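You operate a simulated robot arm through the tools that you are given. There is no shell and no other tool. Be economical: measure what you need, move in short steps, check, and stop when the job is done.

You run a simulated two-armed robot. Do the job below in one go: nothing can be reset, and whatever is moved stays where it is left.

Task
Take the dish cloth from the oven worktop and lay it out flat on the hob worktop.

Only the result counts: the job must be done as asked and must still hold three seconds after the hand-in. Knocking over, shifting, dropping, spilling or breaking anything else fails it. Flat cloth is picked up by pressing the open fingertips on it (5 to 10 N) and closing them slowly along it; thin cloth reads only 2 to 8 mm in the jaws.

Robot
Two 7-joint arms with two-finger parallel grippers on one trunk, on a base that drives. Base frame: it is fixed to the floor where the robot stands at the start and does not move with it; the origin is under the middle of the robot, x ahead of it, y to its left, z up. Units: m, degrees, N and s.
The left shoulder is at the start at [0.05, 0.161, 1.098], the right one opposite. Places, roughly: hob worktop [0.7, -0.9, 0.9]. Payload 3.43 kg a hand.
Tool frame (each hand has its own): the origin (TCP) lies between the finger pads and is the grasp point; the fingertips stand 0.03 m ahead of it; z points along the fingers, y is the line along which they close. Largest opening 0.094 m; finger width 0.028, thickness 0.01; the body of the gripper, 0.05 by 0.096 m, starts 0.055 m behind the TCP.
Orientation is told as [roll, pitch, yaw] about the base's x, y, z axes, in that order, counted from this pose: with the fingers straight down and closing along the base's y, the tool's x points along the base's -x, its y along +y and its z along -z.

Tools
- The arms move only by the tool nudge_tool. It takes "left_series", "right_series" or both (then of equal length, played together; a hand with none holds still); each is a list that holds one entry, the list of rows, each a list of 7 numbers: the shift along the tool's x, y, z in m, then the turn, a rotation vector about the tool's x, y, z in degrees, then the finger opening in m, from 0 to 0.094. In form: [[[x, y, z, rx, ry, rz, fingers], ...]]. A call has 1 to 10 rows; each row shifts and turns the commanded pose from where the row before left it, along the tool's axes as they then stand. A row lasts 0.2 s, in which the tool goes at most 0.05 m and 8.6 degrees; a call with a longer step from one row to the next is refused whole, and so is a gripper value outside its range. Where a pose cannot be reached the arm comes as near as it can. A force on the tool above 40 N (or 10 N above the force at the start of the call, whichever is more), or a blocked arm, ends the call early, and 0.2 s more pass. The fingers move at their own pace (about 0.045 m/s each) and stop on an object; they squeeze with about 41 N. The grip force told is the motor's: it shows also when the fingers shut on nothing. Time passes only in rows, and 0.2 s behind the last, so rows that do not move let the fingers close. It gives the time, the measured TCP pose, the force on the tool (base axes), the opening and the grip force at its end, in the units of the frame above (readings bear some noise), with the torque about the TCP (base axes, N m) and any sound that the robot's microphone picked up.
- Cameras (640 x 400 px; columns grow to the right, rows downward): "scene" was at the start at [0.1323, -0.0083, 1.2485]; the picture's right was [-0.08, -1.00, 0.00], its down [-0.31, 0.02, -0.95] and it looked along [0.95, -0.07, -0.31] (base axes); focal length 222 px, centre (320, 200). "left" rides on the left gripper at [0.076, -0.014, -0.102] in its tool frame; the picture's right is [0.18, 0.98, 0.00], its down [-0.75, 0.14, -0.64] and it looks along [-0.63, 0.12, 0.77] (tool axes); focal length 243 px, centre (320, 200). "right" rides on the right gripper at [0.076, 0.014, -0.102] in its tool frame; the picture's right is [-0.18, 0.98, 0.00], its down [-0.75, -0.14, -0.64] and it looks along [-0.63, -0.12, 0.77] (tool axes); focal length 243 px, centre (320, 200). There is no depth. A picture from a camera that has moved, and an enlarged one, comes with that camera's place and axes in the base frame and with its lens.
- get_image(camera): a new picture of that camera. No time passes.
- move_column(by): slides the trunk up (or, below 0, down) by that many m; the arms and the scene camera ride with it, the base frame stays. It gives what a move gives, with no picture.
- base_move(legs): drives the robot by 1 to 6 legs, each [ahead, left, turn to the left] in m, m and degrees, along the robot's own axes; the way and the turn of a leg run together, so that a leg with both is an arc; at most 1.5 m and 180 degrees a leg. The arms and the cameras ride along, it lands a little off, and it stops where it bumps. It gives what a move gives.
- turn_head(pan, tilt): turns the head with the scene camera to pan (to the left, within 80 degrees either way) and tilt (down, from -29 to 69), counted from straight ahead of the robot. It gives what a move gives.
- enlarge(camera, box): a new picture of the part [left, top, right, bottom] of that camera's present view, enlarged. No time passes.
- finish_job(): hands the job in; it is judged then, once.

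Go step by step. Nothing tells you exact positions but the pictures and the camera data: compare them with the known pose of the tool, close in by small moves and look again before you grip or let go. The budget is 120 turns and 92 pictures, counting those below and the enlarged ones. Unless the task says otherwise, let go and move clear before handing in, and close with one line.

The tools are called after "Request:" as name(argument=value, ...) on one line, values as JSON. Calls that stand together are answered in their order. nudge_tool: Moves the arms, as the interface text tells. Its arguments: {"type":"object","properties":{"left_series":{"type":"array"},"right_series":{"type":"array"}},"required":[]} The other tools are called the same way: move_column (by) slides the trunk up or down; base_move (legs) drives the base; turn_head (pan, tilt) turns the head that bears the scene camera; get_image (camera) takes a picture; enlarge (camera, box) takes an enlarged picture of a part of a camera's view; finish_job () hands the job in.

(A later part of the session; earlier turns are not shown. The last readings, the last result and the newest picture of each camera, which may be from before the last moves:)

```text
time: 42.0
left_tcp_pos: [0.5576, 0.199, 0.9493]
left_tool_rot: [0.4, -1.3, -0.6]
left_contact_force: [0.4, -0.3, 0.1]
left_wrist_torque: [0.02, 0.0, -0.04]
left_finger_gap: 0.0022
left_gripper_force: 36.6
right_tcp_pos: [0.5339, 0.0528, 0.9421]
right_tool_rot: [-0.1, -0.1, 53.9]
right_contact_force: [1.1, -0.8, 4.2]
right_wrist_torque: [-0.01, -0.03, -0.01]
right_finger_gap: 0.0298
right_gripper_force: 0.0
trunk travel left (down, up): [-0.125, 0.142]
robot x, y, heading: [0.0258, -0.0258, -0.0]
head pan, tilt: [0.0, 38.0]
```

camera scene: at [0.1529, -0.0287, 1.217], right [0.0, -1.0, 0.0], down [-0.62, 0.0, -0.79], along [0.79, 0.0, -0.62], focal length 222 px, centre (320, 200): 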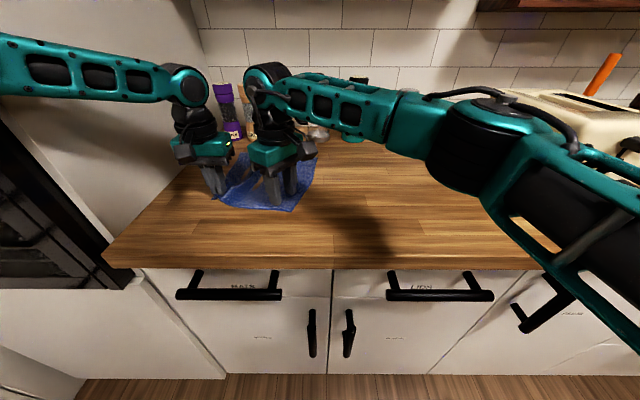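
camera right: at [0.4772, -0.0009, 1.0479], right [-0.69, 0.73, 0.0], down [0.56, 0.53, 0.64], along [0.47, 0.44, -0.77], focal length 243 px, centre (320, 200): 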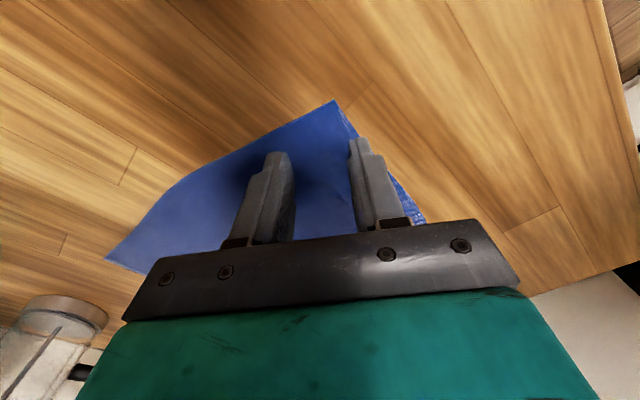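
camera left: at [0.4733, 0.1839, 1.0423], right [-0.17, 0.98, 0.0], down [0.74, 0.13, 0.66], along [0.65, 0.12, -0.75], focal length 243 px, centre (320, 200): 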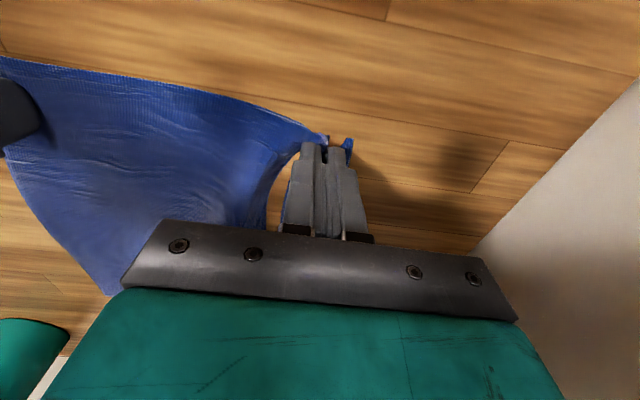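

Request:
nudge_tool(right_series=[[[0, 0, 0.0012, 0, 0, 0, 0.028], [0, 0, 0, 0, 0, 0, 0.024], [0, 0, 0, 0, 0, 0, 0.02], [0, 0, 0, 0, 0, 0, 0.016], [0, 0, 0, 0, 0, 0, 0.012], [0, 0, 0, 0, 0, 0, 0.008], [0, 0, 0, 0, 0, 0, 0.004], [0, 0, 0, 0, 0, 0, 0.0], [0, 0, 0, 0, 0, 0, 0.0]]])

Request:
get_image(camera="right")

```text
time: 44.0
left_tcp_pos: [0.5565, 0.1981, 0.9502]
left_tool_rot: [0.4, -1.4, -0.6]
left_contact_force: [-0.9, -0.5, 0.9]
left_wrist_torque: [-0.02, -0.01, -0.03]
left_finger_gap: 0.002
left_gripper_force: 37.0
right_tcp_pos: [0.5323, 0.0516, 0.9408]
right_tool_rot: [-0.1, -0.2, 53.9]
right_contact_force: [1.1, 0.2, 19.7]
right_wrist_torque: [-0.06, 0.04, -0.05]
right_finger_gap: 0.0
right_gripper_force: 33.3
trunk travel left (down, up): [-0.125, 0.142]
robot x, y, heading: [0.0248, -0.0284, -0.1]
head pan, tilt: [0.0, 38.0]
```

```text
60 pictures are left
camera right: at [0.4759, -0.0012, 1.0436], right [-0.69, 0.73, 0.0], down [0.56, 0.53, 0.64], along [0.47, 0.44, -0.76], focal length 243 px, centre (320, 200)
```

right: 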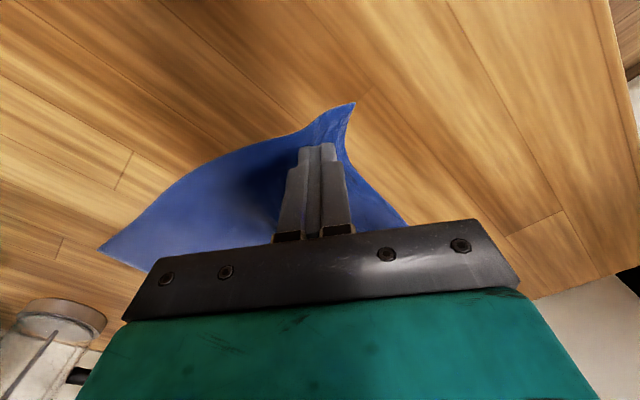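

Reads empty, though the cloth bunched. A small lift to see whether it holds.

Request:
nudge_tool(right_series=[[[0, 0, -0.01, 0, 0, 0, 0.0], [0, 0, -0.01, 0, 0, 0, 0.0], [0, 0, 0, 0, 0, 0, 0.0]]])

Request:
get_image(camera="right")

```text
time: 44.8
left_tcp_pos: [0.5576, 0.1998, 0.9496]
left_tool_rot: [0.4, -1.3, -0.5]
left_contact_force: [-0.7, 0.4, 0.0]
left_wrist_torque: [-0.02, 0.0, -0.02]
left_finger_gap: 0.0017
left_gripper_force: 36.7
right_tcp_pos: [0.5328, 0.0533, 0.9588]
right_tool_rot: [0.0, 0.0, 54.0]
right_contact_force: [0.4, 0.1, 0.3]
right_wrist_torque: [0.0, 0.01, 0.04]
right_finger_gap: 0.0001
right_gripper_force: 33.3
trunk travel left (down, up): [-0.125, 0.142]
robot x, y, heading: [0.0261, -0.0262, 0.8]
head pan, tilt: [0.0, 38.0]
```

```text
59 pictures are left
camera right: at [0.4764, -0.0002, 1.062], right [-0.69, 0.73, 0.0], down [0.56, 0.53, 0.64], along [0.47, 0.44, -0.77], focal length 243 px, centre (320, 200)
```

right: 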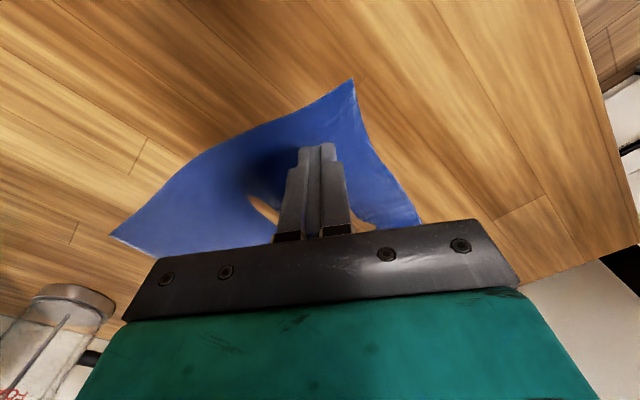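

Empty. I reopen wider (5 cm) at this spot, where more cloth lies under both tips, and press again.

Request:
nudge_tool(right_series=[[[0, 0, 0, 0, 0, 0, 0.05], [0, 0, 0, 0, 0, 0, 0.05], [0, 0, 0.009, 0, 0, 0, 0.05], [0, 0, 0.005, 0, 0, 0, 0.05], [0, 0, 0.003, 0, 0, 0, 0.05], [0, 0, 0, 0, 0, 0, 0.05]]])

Request:
get_image(camera="right")

```text
time: 46.2
left_tcp_pos: [0.5564, 0.2002, 0.9504]
left_tool_rot: [0.4, -1.3, -0.6]
left_contact_force: [-0.3, -0.1, 0.5]
left_wrist_torque: [0.0, 0.02, -0.01]
left_finger_gap: 0.0022
left_gripper_force: 36.7
right_tcp_pos: [0.5321, 0.0535, 0.9424]
right_tool_rot: [0.0, -0.1, 54.0]
right_contact_force: [0.2, 0.1, 0.9]
right_wrist_torque: [0.02, 0.0, 0.0]
right_finger_gap: 0.0498
right_gripper_force: 0.0
trunk travel left (down, up): [-0.125, 0.142]
robot x, y, heading: [0.0272, -0.026, 0.3]
head pan, tilt: [0.0, 38.0]
```

```text
58 pictures are left
camera right: at [0.4756, -0.0004, 1.0443], right [-0.69, 0.73, 0.0], down [0.56, 0.53, 0.64], along [0.47, 0.44, -0.77], focal length 243 px, centre (320, 200)
```

right: 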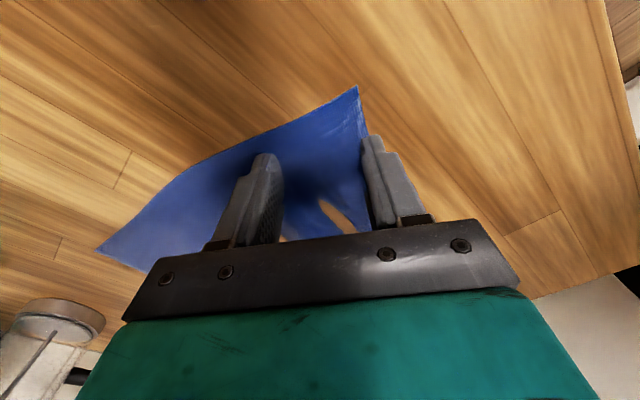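

The near finger is at the cloth's edge; I lift a little, creep the base forward (left hand compensating), and re-press.

Request:
nudge_tool(left_series=[[[0.018, 0, 0, 0, 0, 0, 0.0]]], right_series=[[[0, 0, -0.012, 0, 0, 0, 0.044]]])

Request:
base_move(legs=[[0.02, 0, 0]])

Request:
get_image(camera="right")

```text
time: 46.6
left_tcp_pos: [0.539, 0.1997, 0.949]
left_tool_rot: [0.4, -1.3, -0.6]
left_contact_force: [0.8, 0.1, -0.2]
left_wrist_torque: [-0.02, 0.01, -0.02]
left_finger_gap: 0.0022
left_gripper_force: 37.0
right_tcp_pos: [0.5337, 0.0526, 0.9543]
right_tool_rot: [-0.1, -0.1, 53.9]
right_contact_force: [0.2, -0.2, -0.6]
right_wrist_torque: [0.01, -0.01, 0.01]
right_finger_gap: 0.044
right_gripper_force: 0.1
trunk travel left (down, up): [-0.125, 0.142]
robot x, y, heading: [0.0263, -0.0287, 0.3]
head pan, tilt: [0.0, 38.0]
```

```text
time: 47.4
left_tcp_pos: [0.5587, 0.1992, 0.949]
left_tool_rot: [0.5, -1.1, -0.7]
left_contact_force: [0.5, -0.4, 0.5]
left_wrist_torque: [0.01, 0.04, -0.03]
left_finger_gap: 0.0021
left_gripper_force: 37.0
right_tcp_pos: [0.5521, 0.0524, 0.9538]
right_tool_rot: [0.0, 0.0, 53.9]
right_contact_force: [0.5, 0.1, 0.1]
right_wrist_torque: [-0.04, -0.01, 0.02]
right_finger_gap: 0.0438
right_gripper_force: 0.0
trunk travel left (down, up): [-0.125, 0.142]
robot x, y, heading: [0.0438, -0.0275, 0.2]
head pan, tilt: [0.0, 38.0]
```

```text
57 pictures are left
camera right: at [0.4959, -0.0005, 1.0564], right [-0.69, 0.73, 0.0], down [0.56, 0.53, 0.64], along [0.47, 0.44, -0.77], focal length 243 px, centre (320, 200)
```

right: 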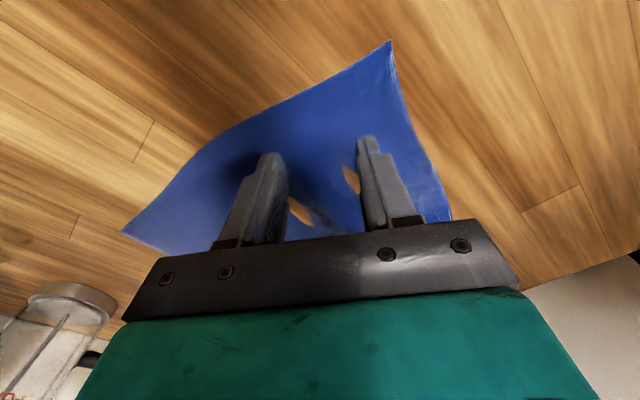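

Plenty of cloth under both tips now. I ease toward the corner slightly, press, and close slowly.

Request:
nudge_tool(right_series=[[[0.014, 0.008, 0, 0, 0, 0, 0.044], [0, 0, 0.009, 0, 0, 0, 0.044], [0, 0, 0.004, 0, 0, 0, 0.044], [0, 0, 0, 0, 0, 0, 0.044]]])

Request:
get_image(camera="right")

```text
time: 48.4
left_tcp_pos: [0.5593, 0.1986, 0.9496]
left_tool_rot: [0.4, -1.3, -0.7]
left_contact_force: [0.1, 0.5, -0.5]
left_wrist_torque: [-0.01, -0.04, -0.05]
left_finger_gap: 0.0019
left_gripper_force: 36.1
right_tcp_pos: [0.5391, 0.0452, 0.9416]
right_tool_rot: [-0.1, -0.2, 53.8]
right_contact_force: [1.1, 0.1, 7.2]
right_wrist_torque: [0.0, 0.09, 0.0]
right_finger_gap: 0.044
right_gripper_force: 0.0
trunk travel left (down, up): [-0.125, 0.142]
robot x, y, heading: [0.0473, -0.0254, 0.1]
head pan, tilt: [0.0, 38.0]
```

```text
56 pictures are left
camera right: at [0.4813, -0.0081, 1.0438], right [-0.69, 0.73, 0.0], down [0.56, 0.52, 0.64], along [0.47, 0.44, -0.76], focal length 243 px, centre (320, 200)
```

right: 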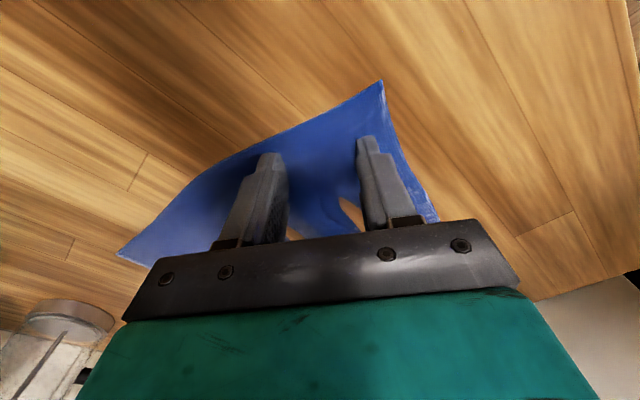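

Request:
nudge_tool(right_series=[[[0, 0, 0.0005, 0, 0, 0, 0.04], [0, 0, 0, 0, 0, 0, 0.035], [0, 0, 0, 0, 0, 0, 0.03], [0, 0, 0, 0, 0, 0, 0.025], [0, 0, 0, 0, 0, 0, 0.02], [0, 0, 0, 0, 0, 0, 0.015], [0, 0, 0, 0, 0, 0, 0.01], [0, 0, 0, 0, 0, 0, 0.005], [0, 0, 0, 0, 0, 0, 0.0], [0, 0, 0, 0, 0, 0, 0.0]]])

Request:
get_image(camera="right")

```text
time: 50.6
left_tcp_pos: [0.5588, 0.1993, 0.9501]
left_tool_rot: [0.5, -1.3, -0.7]
left_contact_force: [-0.3, -2.0, -0.3]
left_wrist_torque: [-0.07, -0.03, 0.02]
left_finger_gap: 0.002
left_gripper_force: 36.8
right_tcp_pos: [0.5367, 0.0458, 0.9413]
right_tool_rot: [-0.1, -0.2, 53.9]
right_contact_force: [2.9, -1.4, 17.1]
right_wrist_torque: [-0.01, -0.01, 0.04]
right_finger_gap: 0.0025
right_gripper_force: 37.1
trunk travel left (down, up): [-0.125, 0.142]
robot x, y, heading: [0.0438, -0.0297, 0.2]
head pan, tilt: [0.0, 38.0]
```

```text
55 pictures are left
camera right: at [0.4805, -0.0083, 1.0436], right [-0.69, 0.73, 0.0], down [0.56, 0.52, 0.64], along [0.47, 0.44, -0.76], focal length 243 px, centre (320, 200)
```

right: 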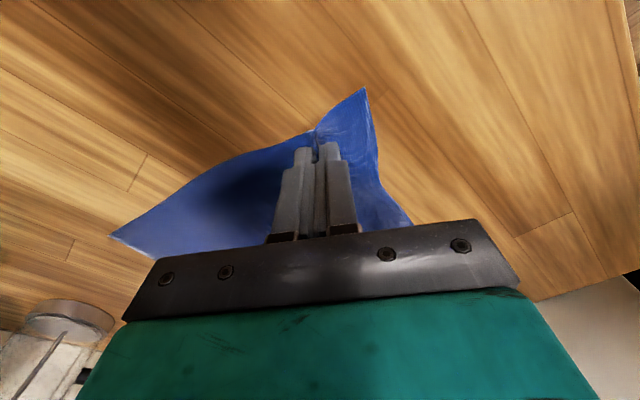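

Both corners are held (2.0 and 2.5 mm). I lift both together.

Request:
nudge_tool(left_series=[[[0, 0, -0.02, 0, 0, 0, 0.0], [0, 0, -0.04, 0, 0, 0, 0.0], [0, 0, -0.04, 0, 0, 0, 0.0], [0, 0, -0.04, 0, 0, 0, 0.0], [0, 0, -0.04, 0, 0, 0, 0.0], [0, 0, 0, 0, 0, 0, 0.0]]], right_series=[[[0, 0, -0.02, 0, 0, 0, 0.0], [0, 0, -0.04, 0, 0, 0, 0.0], [0, 0, -0.04, 0, 0, 0, 0.0], [0, 0, -0.04, 0, 0, 0, 0.0], [0, 0, -0.04, 0, 0, 0, 0.0], [0, 0, 0, 0, 0, 0, 0.0]]])

Request:
get_image(camera="scene")

```text
time: 52.0
left_tcp_pos: [0.5567, 0.1973, 1.1282]
left_tool_rot: [0.3, -1.3, -0.7]
left_contact_force: [0.2, -15.8, -3.6]
left_wrist_torque: [-0.5, -0.09, 0.2]
left_finger_gap: 0.0023
left_gripper_force: 37.1
right_tcp_pos: [0.5343, 0.0325, 1.1033]
right_tool_rot: [0.5, -0.2, 53.3]
right_contact_force: [-0.3, 15.7, 2.9]
right_wrist_torque: [0.54, 0.0, 0.16]
right_finger_gap: 0.0024
right_gripper_force: 37.3
right hand out of reach, approached as far as the arm can: row 4, 5
trunk travel left (down, up): [-0.125, 0.142]
robot x, y, heading: [0.0453, -0.0291, -0.0]
head pan, tilt: [0.0, 38.0]
```

```text
54 pictures are left
camera scene: at [0.1725, -0.0286, 1.217], right [0.0, -1.0, 0.0], down [-0.62, 0.0, -0.79], along [0.79, 0.0, -0.62], focal length 222 px, centre (320, 200)
```

scene: 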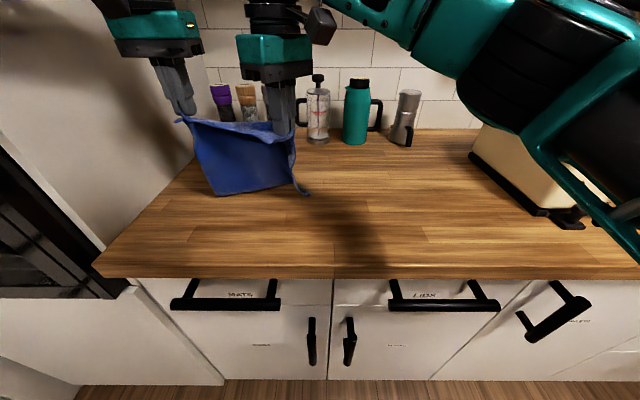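

Both corners hold with the cloth hanging taut. I ease the tension, raise the trunk, then back away from the counter.

Request:
nudge_tool(left_series=[[[0, -0.007, 0, 0, 0, 0, 0.0], [0, 0, 0, 0, 0, 0, 0.0]]])

Request:
move_column(by=0.14)

Request:
get_image(camera="scene")

```text
time: 52.6
left_tcp_pos: [0.5552, 0.1915, 1.1281]
left_tool_rot: [0.4, -1.3, -0.6]
left_contact_force: [-0.3, -10.6, -2.1]
left_wrist_torque: [-0.33, -0.01, 0.14]
left_finger_gap: 0.0022
left_gripper_force: 36.3
right_tcp_pos: [0.5355, 0.0294, 1.1031]
right_tool_rot: [0.4, -0.2, 53.0]
right_contact_force: [0.0, 11.1, 0.8]
right_wrist_torque: [0.34, -0.01, 0.1]
right_finger_gap: 0.0024
right_gripper_force: 37.3
trunk travel left (down, up): [-0.125, 0.142]
robot x, y, heading: [0.049, -0.0248, 0.2]
head pan, tilt: [0.0, 38.0]
```

```text
time: 54.2
left_tcp_pos: [0.5555, 0.1907, 1.2679]
left_tool_rot: [0.4, -1.3, -0.7]
left_contact_force: [1.0, -10.1, -1.9]
left_wrist_torque: [-0.29, -0.02, 0.12]
left_finger_gap: 0.0023
left_gripper_force: 37.0
right_tcp_pos: [0.5347, 0.031, 1.2424]
right_tool_rot: [0.5, -0.1, 53.1]
right_contact_force: [-0.2, 9.6, 1.3]
right_wrist_torque: [0.33, 0.0, 0.1]
right_finger_gap: 0.0024
right_gripper_force: 36.8
trunk travel left (down, up): [-0.265, 0.002]
robot x, y, heading: [0.0473, -0.029, 0.3]
head pan, tilt: [0.0, 38.0]
```

```text
53 pictures are left
camera scene: at [0.1721, -0.029, 1.357], right [0.0, -1.0, 0.0], down [-0.62, 0.0, -0.79], along [0.79, 0.0, -0.62], focal length 222 px, centre (320, 200)
```

scene: 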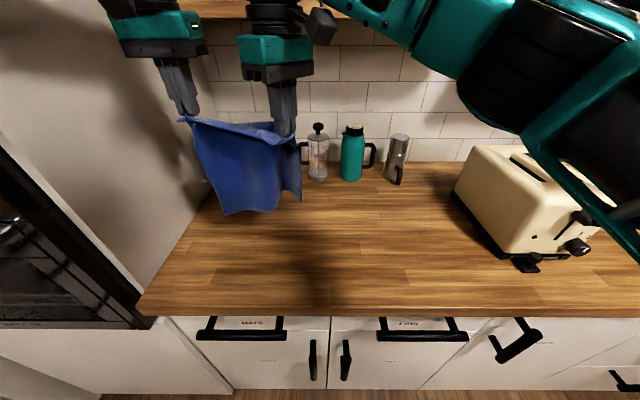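

The cloth hangs clear. I back away from the counter and drive right to the hob worktop side.

Request:
base_move(legs=[[-0.4, 0, 0], [0, -1.02, 0]])

Request:
get_image(camera="scene")

```text
time: 61.7
left_tcp_pos: [0.1604, -0.8433, 1.2683]
left_tool_rot: [0.3, -1.1, -0.5]
left_contact_force: [-0.1, -9.8, -1.6]
left_wrist_torque: [-0.31, -0.09, 0.13]
left_finger_gap: 0.0022
left_gripper_force: 36.6
right_tcp_pos: [0.1409, -1.0056, 1.2437]
right_tool_rot: [0.4, -0.1, 53.2]
right_contact_force: [-0.2, 9.9, 1.5]
right_wrist_torque: [0.32, 0.0, 0.11]
right_finger_gap: 0.0024
right_gripper_force: 37.0
trunk travel left (down, up): [-0.265, 0.002]
robot x, y, heading: [-0.3463, -1.0652, 0.3]
head pan, tilt: [0.0, 38.0]
```

```text
52 pictures are left
camera scene: at [-0.2218, -1.0654, 1.3571], right [0.01, -1.0, 0.0], down [-0.62, 0.0, -0.79], along [0.79, 0.01, -0.62], focal length 222 px, centre (320, 200)
```

scene: 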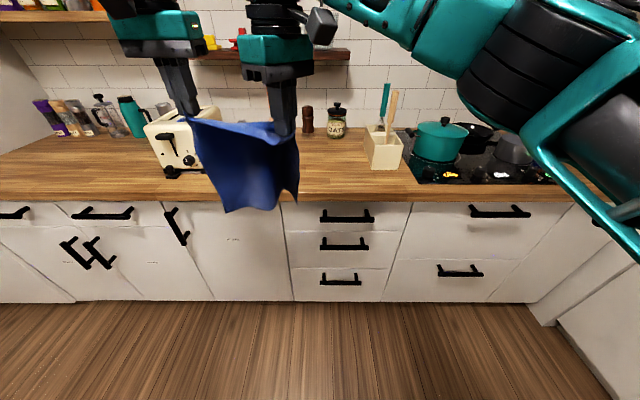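

I centre the hands in front of the robot (shift both 0.1 m right) and level them.

Request:
nudge_tool(left_series=[[[0, -0.025, 0.006, 0, 0, 0, 0.0], [0, -0.025, 0.006, 0, 0, 0, 0.0], [0, -0.025, 0.006, 0, 0, 0, 0.0], [0, -0.025, 0.006, 0, 0, 0, 0.0], [0, 0, 0, 0, 0, 0, 0.0]]], right_series=[[[0.02, -0.015, 0, 0, 0, 0, 0.0], [0.02, -0.015, 0, 0, 0, 0, 0.0], [0.02, -0.015, 0, 0, 0, 0, 0.0], [0.02, -0.015, 0, 0, 0, 0, 0.0], [0, 0, 0, 0, 0, 0, 0.0]]])

Request:
get_image(camera="scene")

```text
time: 62.3
left_tcp_pos: [0.1569, -0.8764, 1.2553]
left_tool_rot: [-0.7, -1.6, -1.6]
left_contact_force: [0.4, -18.9, -0.7]
left_wrist_torque: [-0.58, -0.04, 0.23]
left_finger_gap: 0.0021
left_gripper_force: 37.1
left hand out of reach, approached as far as the arm can: row 1, 2, 3
right_tcp_pos: [0.1381, -1.0464, 1.2436]
right_tool_rot: [0.9, -1.4, 54.6]
right_contact_force: [-0.7, 18.7, 1.2]
right_wrist_torque: [0.59, -0.01, 0.24]
right_finger_gap: 0.0023
right_gripper_force: 36.9
trunk travel left (down, up): [-0.265, 0.002]
robot x, y, heading: [-0.3466, -1.0652, 0.4]
head pan, tilt: [0.0, 38.0]
stopped in row 3 (left hand): the force on the tool passed its limit (the readings are from after the stop); the commanded pose is now the measured one
```

```text
51 pictures are left
camera scene: at [-0.2216, -1.0656, 1.3571], right [0.01, -1.0, 0.0], down [-0.62, 0.0, -0.79], along [0.79, 0.0, -0.62], focal length 222 px, centre (320, 200)
```

scene: 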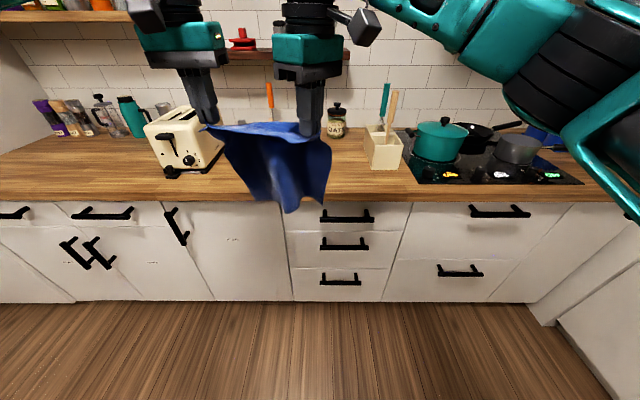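

The left arm has an inward limit, so I keep this offset, ease the tension, and drive forward to the counter.

Request:
nudge_tool(right_series=[[[-0.0096, 0.0072, -0.006, 0, 0, 0, 0.0], [0, 0, 0, 0, 0, 0, 0.0]]])

Request:
base_move(legs=[[0.42, 0, 0]])

Request:
get_image(camera="scene")

```text
time: 62.9
left_tcp_pos: [0.1567, -0.8729, 1.2568]
left_tool_rot: [-0.2, -1.5, -1.3]
left_contact_force: [-0.6, -10.9, -1.1]
left_wrist_torque: [-0.32, 0.02, 0.1]
left_finger_gap: 0.0023
left_gripper_force: 36.8
right_tcp_pos: [0.1387, -1.039, 1.251]
right_tool_rot: [0.8, -0.9, 54.1]
right_contact_force: [-0.6, 10.2, -0.8]
right_wrist_torque: [0.32, -0.01, 0.14]
right_finger_gap: 0.0026
right_gripper_force: 37.0
trunk travel left (down, up): [-0.265, 0.002]
robot x, y, heading: [-0.3423, -1.0662, 0.5]
head pan, tilt: [0.0, 38.0]
```

```text
time: 65.5
left_tcp_pos: [0.5502, -0.8718, 1.2557]
left_tool_rot: [-0.4, -1.7, -1.5]
left_contact_force: [-0.1, -4.7, 0.4]
left_wrist_torque: [-0.13, -0.04, 0.06]
left_finger_gap: 0.0021
left_gripper_force: 36.5
right_tcp_pos: [0.5304, -1.0351, 1.2507]
right_tool_rot: [0.8, -1.2, 54.3]
right_contact_force: [-1.3, 4.7, 0.7]
right_wrist_torque: [0.19, -0.01, 0.06]
right_finger_gap: 0.0023
right_gripper_force: 37.3
trunk travel left (down, up): [-0.265, 0.002]
robot x, y, heading: [0.0465, -1.0626, 0.7]
head pan, tilt: [0.0, 38.0]
stopped in leg 1: the robot was blocked; the commanded pose is now the measured one
```

```text
50 pictures are left
camera scene: at [0.1711, -1.0632, 1.3573], right [0.0, -1.0, 0.0], down [-0.61, 0.0, -0.79], along [0.79, 0.0, -0.61], focal length 222 px, centre (320, 200)
```

scene: 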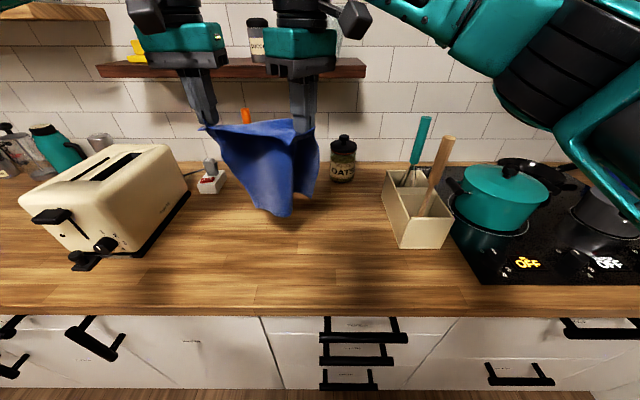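

Blocked by the cabinet at the furthest forward position. The free area is x 0.42–0.95, y −1.26…−0.62, and the cloth is centred near y −0.95. I extend both hands forward a little.

Request:
nudge_tool(left_series=[[[-0.02, 0, 0, 0, 0, 0, 0.0], [-0.02, 0, 0, 0, 0, 0, 0.0], [-0.02, 0, 0, 0, 0, 0, 0.0], [-0.02, 0, 0, 0, 0, 0, 0.0]]], right_series=[[[-0.0117, -0.0162, 0, 0, 0, 0, 0.0], [-0.0117, -0.0162, 0, 0, 0, 0, 0.0], [-0.0117, -0.0162, 0, 0, 0, 0, 0.0], [-0.0117, -0.0162, 0, 0, 0, 0, 0.0]]])

```text
time: 66.5
left_tcp_pos: [0.5512, -0.8725, 1.2561]
left_tool_rot: [-0.4, -1.5, -1.5]
left_contact_force: [0.9, -10.5, -0.8]
left_wrist_torque: [-0.37, -0.04, 0.16]
left_finger_gap: 0.002
left_gripper_force: 36.5
left hand out of reach, approached as far as the arm can: row 1, 2, 3, 4
right_tcp_pos: [0.5377, -1.0383, 1.2478]
right_tool_rot: [0.8, -1.0, 54.1]
right_contact_force: [-0.9, 11.9, 0.8]
right_wrist_torque: [0.34, 0.01, 0.16]
right_finger_gap: 0.0024
right_gripper_force: 36.7
right hand out of reach, approached as far as the arm can: row 1, 2, 3, 4
trunk travel left (down, up): [-0.265, 0.002]
robot x, y, heading: [0.0471, -1.0607, 0.4]
head pan, tilt: [0.0, 38.0]
```

The hands can't reach forward while pointing straight down at this height. I tilt both tools so the fingers point forward, which brings the wrists back and gains reach.

Request:
nudge_tool(left_series=[[[0, 0, 0, 0, -8, 0, 0.0], [0, 0, 0, 0, -8, 0, 0.0], [0, 0, 0, 0, -8, 0, 0.0], [0, 0, 0, 0, -8, 0, 0.0], [0, 0, 0, 0, 0, 0, 0.0]]], right_series=[[[0, 0, 0, 6.5, -4.7, 0, 0.0], [0, 0, 0, 6.5, -4.7, 0, 0.0], [0, 0, 0, 6.5, -4.7, 0, 0.0], [0, 0, 0, 6.5, -4.7, 0, 0.0], [0, 0, 0, 0, 0, 0, 0.0]]])

Request:
get_image(camera="scene")

```text
time: 67.7
left_tcp_pos: [0.5501, -0.8721, 1.2567]
left_tool_rot: [-0.7, -33.5, -1.1]
left_contact_force: [1.7, -12.1, -0.4]
left_wrist_torque: [-0.41, 0.01, -0.08]
left_finger_gap: 0.002
left_gripper_force: 36.6
right_tcp_pos: [0.5377, -1.0391, 1.247]
right_tool_rot: [-26.1, -19.2, 58.3]
right_contact_force: [-0.8, 11.7, -0.2]
right_wrist_torque: [0.23, 0.08, 0.34]
right_finger_gap: 0.0021
right_gripper_force: 36.7
trunk travel left (down, up): [-0.265, 0.002]
robot x, y, heading: [0.0474, -1.0619, 0.1]
head pan, tilt: [0.0, 38.0]
```

```text
49 pictures are left
camera scene: at [0.1728, -1.0632, 1.357], right [0.0, -1.0, 0.0], down [-0.62, 0.0, -0.79], along [0.79, 0.0, -0.62], focal length 222 px, centre (320, 200)
```

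scene: 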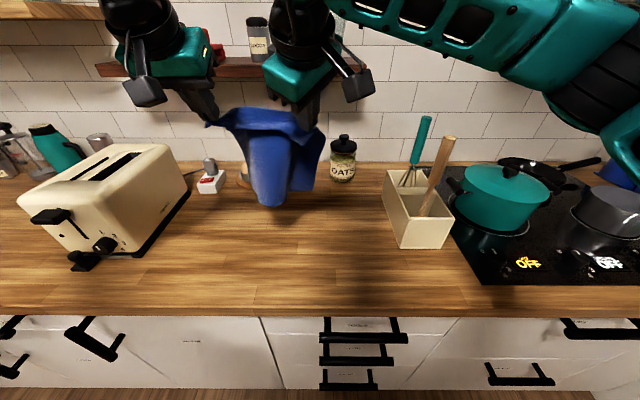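

Tilting worked. Now extend forward 0.12 m.

Request:
nudge_tool(left_series=[[[-0.0167, 0, 0.011, 0, 0, 0, 0.0], [-0.0167, 0, 0.011, 0, 0, 0, 0.0], [-0.0167, 0, 0.011, 0, 0, 0, 0.0], [-0.0167, 0, 0.011, 0, 0, 0, 0.0], [-0.0167, 0, 0.011, 0, 0, 0, 0.0], [-0.0167, 0, 0.011, 0, 0, 0, 0.0]]], right_series=[[[-0.01, -0.0137, 0.0106, 0, 0, 0, 0.0], [-0.01, -0.0137, 0.0106, 0, 0, 0, 0.0], [-0.01, -0.0137, 0.0106, 0, 0, 0, 0.0], [-0.01, -0.0137, 0.0106, 0, 0, 0, 0.0], [-0.01, -0.0137, 0.0106, 0, 0, 0, 0.0], [-0.01, -0.0137, 0.0106, 0, 0, 0, 0.0]]])

Request:
get_image(camera="scene")

```text
time: 69.0
left_tcp_pos: [0.665, -0.8709, 1.2558]
left_tool_rot: [-0.7, -33.6, -1.3]
left_contact_force: [-0.6, -13.5, 0.7]
left_wrist_torque: [-0.46, 0.06, -0.1]
left_finger_gap: 0.0022
left_gripper_force: 37.2
left hand out of reach, approached as far as the arm can: row 6
right_tcp_pos: [0.6262, -1.039, 1.2479]
right_tool_rot: [-26.0, -19.1, 58.4]
right_contact_force: [1.7, 13.8, -0.2]
right_wrist_torque: [0.25, 0.01, 0.3]
right_finger_gap: 0.002
right_gripper_force: 37.1
right hand out of reach, approached as far as the arm can: row 5, 6
trunk travel left (down, up): [-0.265, 0.002]
robot x, y, heading: [0.0477, -1.0593, -0.2]
head pan, tilt: [0.0, 38.0]
```

```text
48 pictures are left
camera scene: at [0.1726, -1.0628, 1.3571], right [0.0, -1.0, 0.0], down [-0.62, 0.0, -0.79], along [0.79, 0.0, -0.62], focal length 222 px, centre (320, 200)
```

scene: 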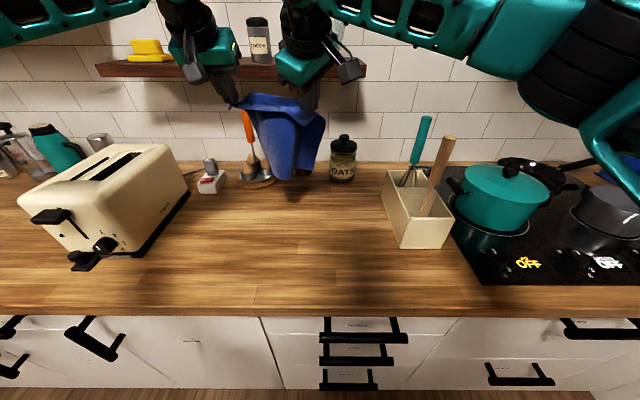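

The right hand lags. I lower with the arms (gains reach) while extending further and tilting slightly more.

Request:
nudge_tool(left_series=[[[-0.0003, 0, 0.0194, 0, -2, 0, 0.0], [-0.0003, 0, 0.0194, 0, -2, 0, 0.0], [-0.0003, 0, 0.0194, 0, -2, 0, 0.0], [-0.0003, 0, 0.0194, 0, -2, 0, 0.0], [0, 0, 0, 0, 0, 0, 0.0]]], right_series=[[[-0.0045, -0.0062, 0.0236, 1.62, -1.18, 0, 0.0], [-0.0045, -0.0062, 0.0236, 1.62, -1.18, 0, 0.0], [-0.0045, -0.0062, 0.0236, 1.62, -1.18, 0, 0.0], [-0.0045, -0.0062, 0.0236, 1.62, -1.18, 0, 0.0], [0, 0, 0, 0, 0, 0, 0.0]]])

Request:
get_image(camera="scene")

```text
time: 70.2
left_tcp_pos: [0.7033, -0.867, 1.1938]
left_tool_rot: [-0.8, -41.7, -1.3]
left_contact_force: [-0.2, -21.5, 3.3]
left_wrist_torque: [-0.75, -0.03, -0.22]
left_finger_gap: 0.0021
left_gripper_force: 37.0
left hand out of reach, approached as far as the arm can: row 2, 3, 4
right_tcp_pos: [0.684, -1.0379, 1.1999]
right_tool_rot: [-31.5, -22.3, 60.2]
right_contact_force: [-0.6, 21.1, -4.3]
right_wrist_torque: [0.29, 0.11, 0.62]
right_finger_gap: 0.0022
right_gripper_force: 37.2
right hand out of reach, approached as far as the arm can: row 4
trunk travel left (down, up): [-0.265, 0.002]
robot x, y, heading: [0.0483, -1.0626, 0.3]
head pan, tilt: [0.0, 38.0]
```

```text
47 pictures are left
camera scene: at [0.1725, -1.0631, 1.3571], right [0.0, -1.0, 0.0], down [-0.62, 0.0, -0.79], along [0.79, 0.0, -0.62], focal length 222 px, centre (320, 200)
```

scene: 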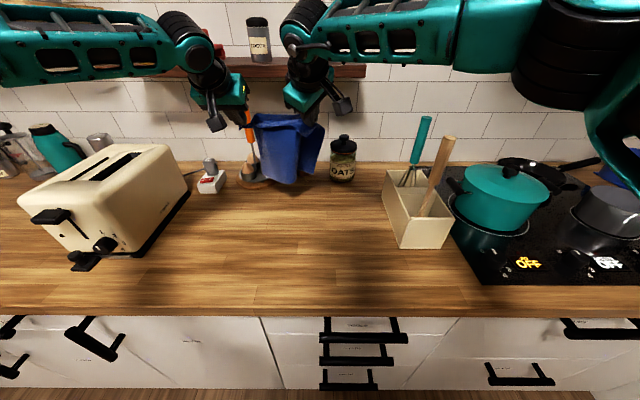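

Hands are at x≈0.69. I ease tension and lower the trunk until the hanging edge nears the table.

Request:
nudge_tool(right_series=[[[-0.0065, 0.0047, 0, 0, 0, 0, 0.0], [0, 0, 0, 0, 0, 0, 0.0]]])

Request:
move_column(by=-0.07)

Request:
get_image(camera="scene")

```text
time: 70.8
left_tcp_pos: [0.7025, -0.865, 1.1938]
left_tool_rot: [-0.7, -41.6, -1.0]
left_contact_force: [0.6, -13.5, 3.1]
left_wrist_torque: [-0.49, -0.03, -0.14]
left_finger_gap: 0.0019
left_gripper_force: 36.8
right_tcp_pos: [0.6855, -1.0319, 1.2016]
right_tool_rot: [-33.6, -23.4, 60.7]
right_contact_force: [-0.4, 14.5, -3.9]
right_wrist_torque: [0.2, 0.09, 0.4]
right_finger_gap: 0.0022
right_gripper_force: 37.0
trunk travel left (down, up): [-0.265, 0.002]
robot x, y, heading: [0.0504, -1.0627, 0.5]
head pan, tilt: [0.0, 38.0]
```

```text
time: 71.9
left_tcp_pos: [0.7025, -0.864, 1.1231]
left_tool_rot: [-0.6, -41.6, -1.1]
left_contact_force: [0.4, -12.7, 1.9]
left_wrist_torque: [-0.46, 0.0, -0.14]
left_finger_gap: 0.0021
left_gripper_force: 37.0
right_tcp_pos: [0.6862, -1.0301, 1.132]
right_tool_rot: [-33.4, -23.3, 60.8]
right_contact_force: [-1.0, 12.0, -2.7]
right_wrist_torque: [0.16, 0.09, 0.42]
right_finger_gap: 0.0022
right_gripper_force: 36.7
trunk travel left (down, up): [-0.195, 0.072]
robot x, y, heading: [0.0464, -1.0632, 0.3]
head pan, tilt: [0.0, 38.0]
```

```text
46 pictures are left
camera scene: at [0.1723, -1.0633, 1.2872], right [0.0, -1.0, 0.0], down [-0.62, 0.0, -0.79], along [0.79, 0.0, -0.62], focal length 222 px, centre (320, 200)
```

scene: 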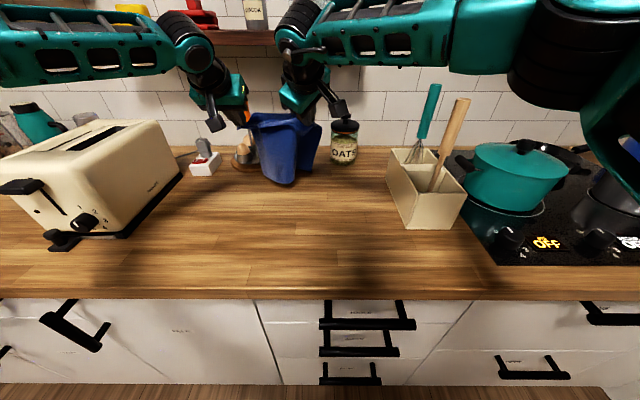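

The bottom edge is about to touch near x≈0.70. I lower a bit more and start drawing back.

Request:
move_column(by=-0.04)

Request:
base_move(legs=[[-0.07, 0, 0]])

Request:
move_column(by=-0.04)

Request:
get_image(camera="scene")

```text
time: 72.8
left_tcp_pos: [0.702, -0.8645, 1.083]
left_tool_rot: [-0.5, -41.6, -1.1]
left_contact_force: [1.2, -11.9, 3.1]
left_wrist_torque: [-0.44, -0.05, -0.12]
left_finger_gap: 0.002
left_gripper_force: 37.0
right_tcp_pos: [0.6831, -1.0315, 1.0919]
right_tool_rot: [-33.5, -23.3, 60.7]
right_contact_force: [-0.3, 12.1, -3.2]
right_wrist_torque: [0.15, 0.12, 0.39]
right_finger_gap: 0.0022
right_gripper_force: 36.8
trunk travel left (down, up): [-0.155, 0.112]
robot x, y, heading: [0.045, -1.0633, 0.4]
head pan, tilt: [0.0, 38.0]
```

```text
time: 73.8
left_tcp_pos: [0.6329, -0.8669, 1.0851]
left_tool_rot: [-0.6, -41.6, -1.2]
left_contact_force: [0.6, -12.9, 1.7]
left_wrist_torque: [-0.39, -0.02, -0.12]
left_finger_gap: 0.002
left_gripper_force: 37.1
right_tcp_pos: [0.6145, -1.0319, 1.092]
right_tool_rot: [-33.6, -23.3, 60.7]
right_contact_force: [0.1, 12.4, -1.2]
right_wrist_torque: [0.17, 0.05, 0.37]
right_finger_gap: 0.0024
right_gripper_force: 37.0
trunk travel left (down, up): [-0.155, 0.112]
robot x, y, heading: [-0.0235, -1.0618, 0.2]
head pan, tilt: [0.0, 38.0]
```

```text
time: 74.6
left_tcp_pos: [0.6325, -0.8672, 1.044]
left_tool_rot: [-0.7, -41.6, -1.3]
left_contact_force: [-0.1, -9.3, 2.0]
left_wrist_torque: [-0.35, 0.01, -0.07]
left_finger_gap: 0.0017
left_gripper_force: 36.8
right_tcp_pos: [0.6153, -1.0309, 1.0513]
right_tool_rot: [-33.5, -23.4, 60.7]
right_contact_force: [-0.1, 9.5, -1.7]
right_wrist_torque: [0.12, 0.12, 0.25]
right_finger_gap: 0.0021
right_gripper_force: 37.0
trunk travel left (down, up): [-0.115, 0.152]
robot x, y, heading: [-0.0266, -1.0625, 0.0]
head pan, tilt: [0.0, 38.0]
```

```text
45 pictures are left
camera scene: at [0.1023, -1.0638, 1.2071], right [0.0, -1.0, 0.0], down [-0.62, 0.0, -0.79], along [0.79, 0.0, -0.62], focal length 222 px, centre (320, 200)
```

scene: 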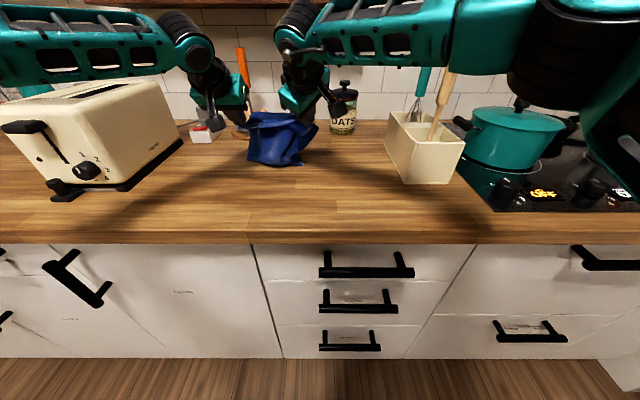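

The lower part is resting on the table below the hands. I draw back further to trail it out, then look.

Request:
base_move(legs=[[-0.06, 0, 0]])

Request:
move_column(by=-0.04)

Request:
get_image(camera="scene")

Request:
get_image(camera="left")

```text
time: 75.6
left_tcp_pos: [0.5719, -0.8679, 1.0425]
left_tool_rot: [-0.7, -41.5, -1.3]
left_contact_force: [0.4, -11.4, 2.6]
left_wrist_torque: [-0.36, -0.06, -0.13]
left_finger_gap: 0.002
left_gripper_force: 36.7
right_tcp_pos: [0.5556, -1.032, 1.0524]
right_tool_rot: [-33.4, -23.2, 60.6]
right_contact_force: [-0.3, 11.3, -2.5]
right_wrist_torque: [0.17, 0.09, 0.33]
right_finger_gap: 0.0019
right_gripper_force: 37.3
trunk travel left (down, up): [-0.115, 0.152]
robot x, y, heading: [-0.0847, -1.0671, -0.2]
head pan, tilt: [0.0, 38.0]
```

```text
time: 76.4
left_tcp_pos: [0.573, -0.8685, 1.0035]
left_tool_rot: [-0.8, -41.6, -1.4]
left_contact_force: [-0.3, -9.1, 1.3]
left_wrist_torque: [-0.3, 0.01, -0.11]
left_finger_gap: 0.0024
left_gripper_force: 36.8
right_tcp_pos: [0.5567, -1.0317, 1.0107]
right_tool_rot: [-33.5, -23.3, 60.7]
right_contact_force: [0.1, 8.2, -2.2]
right_wrist_torque: [0.11, 0.06, 0.28]
right_finger_gap: 0.0021
right_gripper_force: 36.3
trunk travel left (down, up): [-0.075, 0.192]
robot x, y, heading: [-0.0843, -1.0639, 0.2]
head pan, tilt: [0.0, 38.0]
```

```text
44 pictures are left
camera scene: at [0.0428, -1.064, 1.1671], right [0.0, -1.0, 0.0], down [-0.62, 0.0, -0.79], along [0.79, 0.0, -0.62], focal length 222 px, centre (320, 200)
```

scene: 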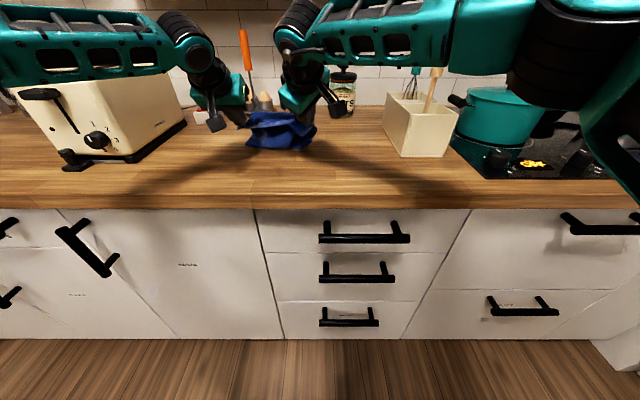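

```text
43 pictures are left
camera left: at [0.4455, -0.8786, 1.03], right [-0.11, 0.99, -0.13], down [0.14, 0.15, 0.98], along [0.98, 0.08, -0.16], focal length 243 px, centre (320, 200)
```

left: 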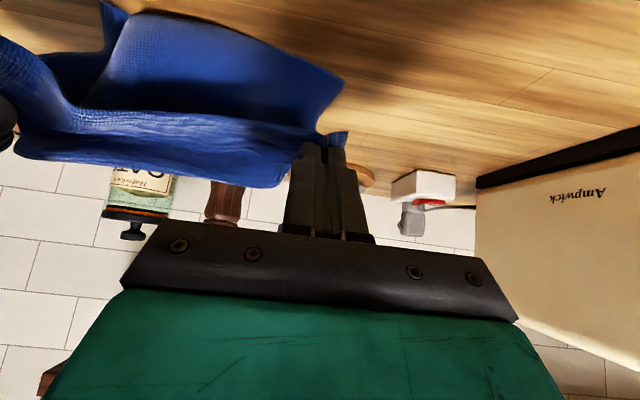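

The lower part is just sliding back under the hands. A better plan is to lift, back off so the cloth hangs over the counter's front edge, lower, then drive forward so the cloth is drawn flat up over the edge.

Request:
move_column(by=0.16)

Request:
base_move(legs=[[-0.24, 0, 0]])

Request:
get_image(camera="scene")

Request:
get_image(camera="right")

```text
time: 78.2
left_tcp_pos: [0.5727, -0.8687, 1.1627]
left_tool_rot: [-0.7, -41.5, -1.2]
left_contact_force: [-0.6, -10.2, 1.9]
left_wrist_torque: [-0.32, 0.0, -0.12]
left_finger_gap: 0.002
left_gripper_force: 37.0
right_tcp_pos: [0.555, -1.0323, 1.1708]
right_tool_rot: [-33.4, -23.3, 60.7]
right_contact_force: [-0.2, 9.4, -2.2]
right_wrist_torque: [0.15, 0.11, 0.28]
right_finger_gap: 0.002
right_gripper_force: 36.1
trunk travel left (down, up): [-0.235, 0.032]
robot x, y, heading: [-0.0846, -1.0624, -0.1]
head pan, tilt: [0.0, 38.0]
```

```text
time: 80.0
left_tcp_pos: [0.333, -0.8685, 1.1647]
left_tool_rot: [-0.7, -41.6, -1.2]
left_contact_force: [-0.5, -10.3, 1.5]
left_wrist_torque: [-0.32, 0.0, -0.09]
left_finger_gap: 0.0021
left_gripper_force: 37.1
right_tcp_pos: [0.3141, -1.0324, 1.1716]
right_tool_rot: [-33.4, -23.3, 60.7]
right_contact_force: [0.0, 9.9, -2.0]
right_wrist_torque: [0.12, 0.09, 0.31]
right_finger_gap: 0.0021
right_gripper_force: 36.6
trunk travel left (down, up): [-0.235, 0.032]
robot x, y, heading: [-0.3226, -1.0635, 0.1]
head pan, tilt: [0.0, 38.0]
```

```text
42 pictures are left
camera scene: at [-0.1976, -1.0643, 1.3272], right [0.0, -1.0, 0.0], down [-0.62, 0.0, -0.79], along [0.79, 0.0, -0.62], focal length 222 px, centre (320, 200)
```

scene: 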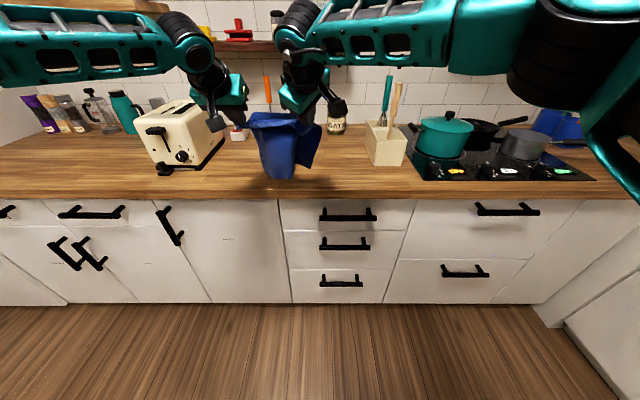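

```text
41 pictures are left
camera right: at [0.2058, -1.0863, 1.2125], right [-0.53, 0.74, -0.42], down [0.01, 0.51, 0.86], along [0.85, 0.45, -0.28], focal length 243 px, centre (320, 200)
```

right: 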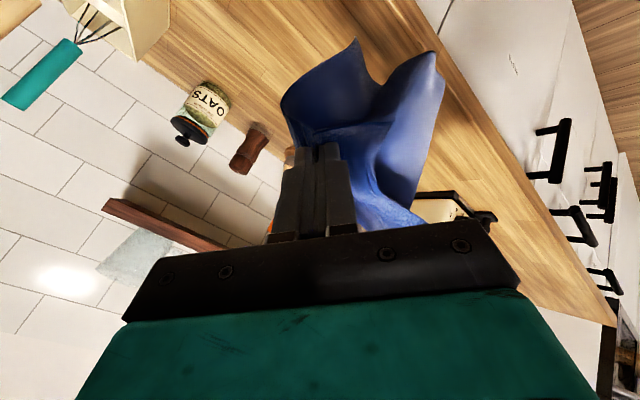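

I lower in front of the counter edge, then draw the cloth forward over it.

Request:
move_column(by=-0.2)

Request:
base_move(legs=[[0.12, 0, 0]])

Request:
get_image(camera="scene")

```text
time: 82.2
left_tcp_pos: [0.3338, -0.8676, 0.9638]
left_tool_rot: [-0.8, -41.6, -1.3]
left_contact_force: [0.3, -10.1, 2.2]
left_wrist_torque: [-0.31, 0.0, -0.13]
left_finger_gap: 0.0019
left_gripper_force: 36.6
right_tcp_pos: [0.3154, -1.0317, 0.9712]
right_tool_rot: [-33.4, -23.4, 60.8]
right_contact_force: [-1.3, 9.2, -0.8]
right_wrist_torque: [0.14, 0.08, 0.27]
right_finger_gap: 0.0022
right_gripper_force: 36.8
trunk travel left (down, up): [-0.035, 0.232]
robot x, y, heading: [-0.3224, -1.0633, 0.2]
head pan, tilt: [0.0, 38.0]
```

```text
time: 83.4
left_tcp_pos: [0.4515, -0.8646, 0.963]
left_tool_rot: [-0.7, -41.6, -0.9]
left_contact_force: [0.6, -8.6, 2.0]
left_wrist_torque: [-0.33, -0.01, -0.11]
left_finger_gap: 0.0019
left_gripper_force: 36.4
right_tcp_pos: [0.4335, -1.0285, 0.9711]
right_tool_rot: [-33.3, -23.3, 61.1]
right_contact_force: [-0.3, 8.8, -3.0]
right_wrist_torque: [0.16, 0.08, 0.3]
right_finger_gap: 0.0021
right_gripper_force: 37.0
trunk travel left (down, up): [-0.035, 0.232]
robot x, y, heading: [-0.2023, -1.0654, 0.7]
head pan, tilt: [0.0, 38.0]
```

```text
40 pictures are left
camera scene: at [-0.0784, -1.0631, 1.127], right [0.01, -1.0, 0.0], down [-0.62, 0.0, -0.79], along [0.79, 0.01, -0.62], focal length 222 px, centre (320, 200)
```

scene: 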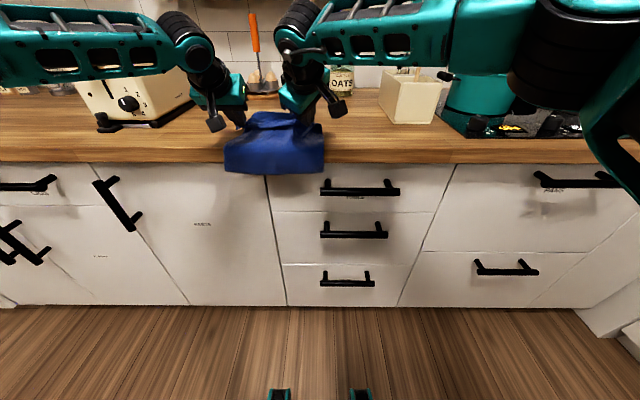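

That works well: the cloth drapes over the edge at full width. I continue forward.

Request:
base_move(legs=[[0.13, 0, 0]])

Request:
get_image(camera="scene")

```text
time: 84.7
left_tcp_pos: [0.5822, -0.8603, 0.9627]
left_tool_rot: [-0.8, -41.6, -0.8]
left_contact_force: [0.5, -8.3, 1.8]
left_wrist_torque: [-0.31, -0.06, -0.13]
left_finger_gap: 0.002
left_gripper_force: 36.9
right_tcp_pos: [0.5653, -1.0253, 0.9711]
right_tool_rot: [-33.3, -23.3, 61.3]
right_contact_force: [-0.9, 7.7, -1.7]
right_wrist_torque: [0.08, 0.07, 0.25]
right_finger_gap: 0.0018
right_gripper_force: 37.2
trunk travel left (down, up): [-0.035, 0.232]
robot x, y, heading: [-0.073, -1.0625, 0.8]
head pan, tilt: [0.0, 38.0]
```

```text
39 pictures are left
camera scene: at [0.0533, -1.0615, 1.127], right [0.01, -1.0, 0.0], down [-0.62, -0.01, -0.79], along [0.79, 0.01, -0.62], focal length 222 px, centre (320, 200)
```

scene: 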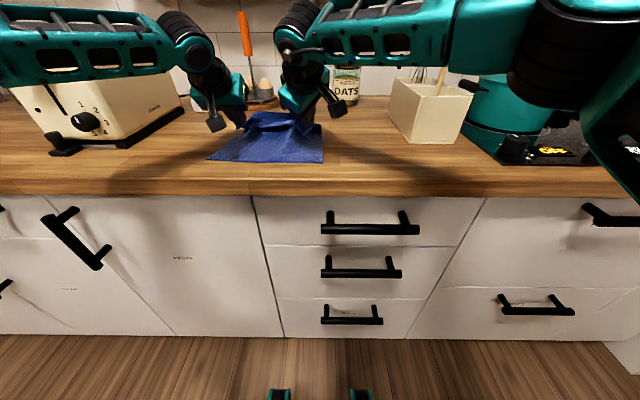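

Laid out nicely so far; the trailing edge is at x≈0.45. Forward again.

Request:
base_move(legs=[[0.1, 0, 0]])

Request:
get_image(camera="scene")

Request:
get_image(camera="left")

Request:
get_image(camera="right")

```text
time: 85.9
left_tcp_pos: [0.6813, -0.8609, 0.9632]
left_tool_rot: [-0.8, -41.6, -0.8]
left_contact_force: [0.3, -7.2, 0.6]
left_wrist_torque: [-0.26, -0.02, -0.06]
left_finger_gap: 0.0022
left_gripper_force: 37.2
right_tcp_pos: [0.6638, -1.0227, 0.9707]
right_tool_rot: [-33.3, -23.4, 61.3]
right_contact_force: [-0.2, 7.5, -0.4]
right_wrist_torque: [0.1, 0.08, 0.23]
right_finger_gap: 0.0022
right_gripper_force: 36.6
trunk travel left (down, up): [-0.035, 0.232]
robot x, y, heading: [0.0263, -1.0595, 0.8]
head pan, tilt: [0.0, 38.0]
```

```text
38 pictures are left
camera scene: at [0.1532, -1.0605, 1.127], right [0.01, -1.0, 0.0], down [-0.62, -0.01, -0.79], along [0.79, 0.01, -0.62], focal length 222 px, centre (320, 200)
```

scene: 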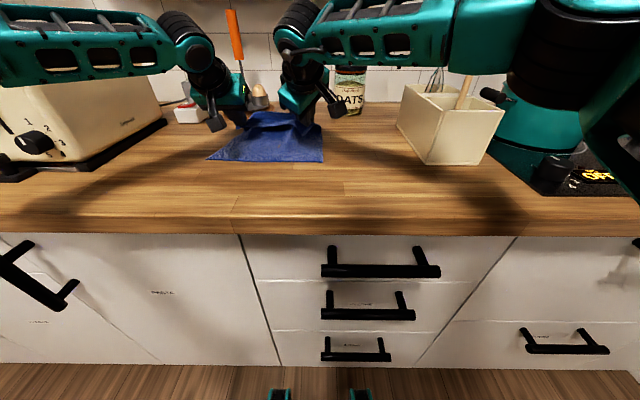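

```text
37 pictures are left
camera left: at [0.5541, -0.8718, 0.9899], right [-0.11, 0.98, -0.13], down [0.14, 0.15, 0.98], along [0.98, 0.09, -0.16], focal length 243 px, centre (320, 200)
```

left: 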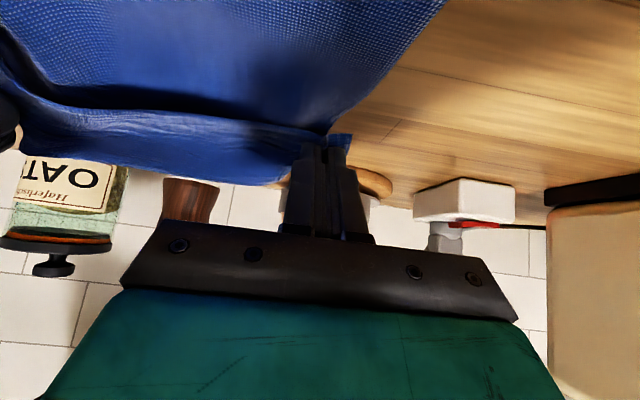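

```text
36 pictures are left
camera right: at [0.5562, -1.0785, 1.012], right [-0.54, 0.73, -0.42], down [0.01, 0.51, 0.86], along [0.84, 0.46, -0.28], focal length 243 px, centre (320, 200)
```

right: 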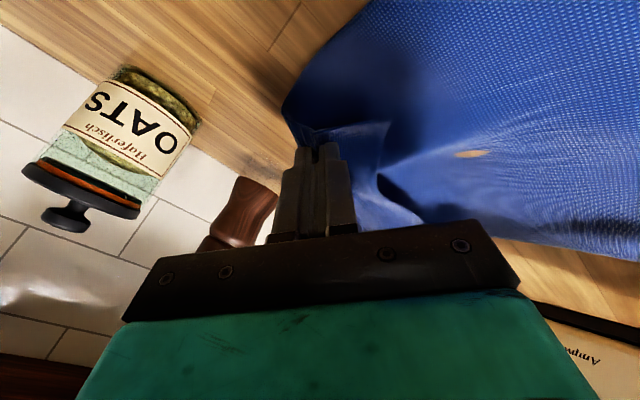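

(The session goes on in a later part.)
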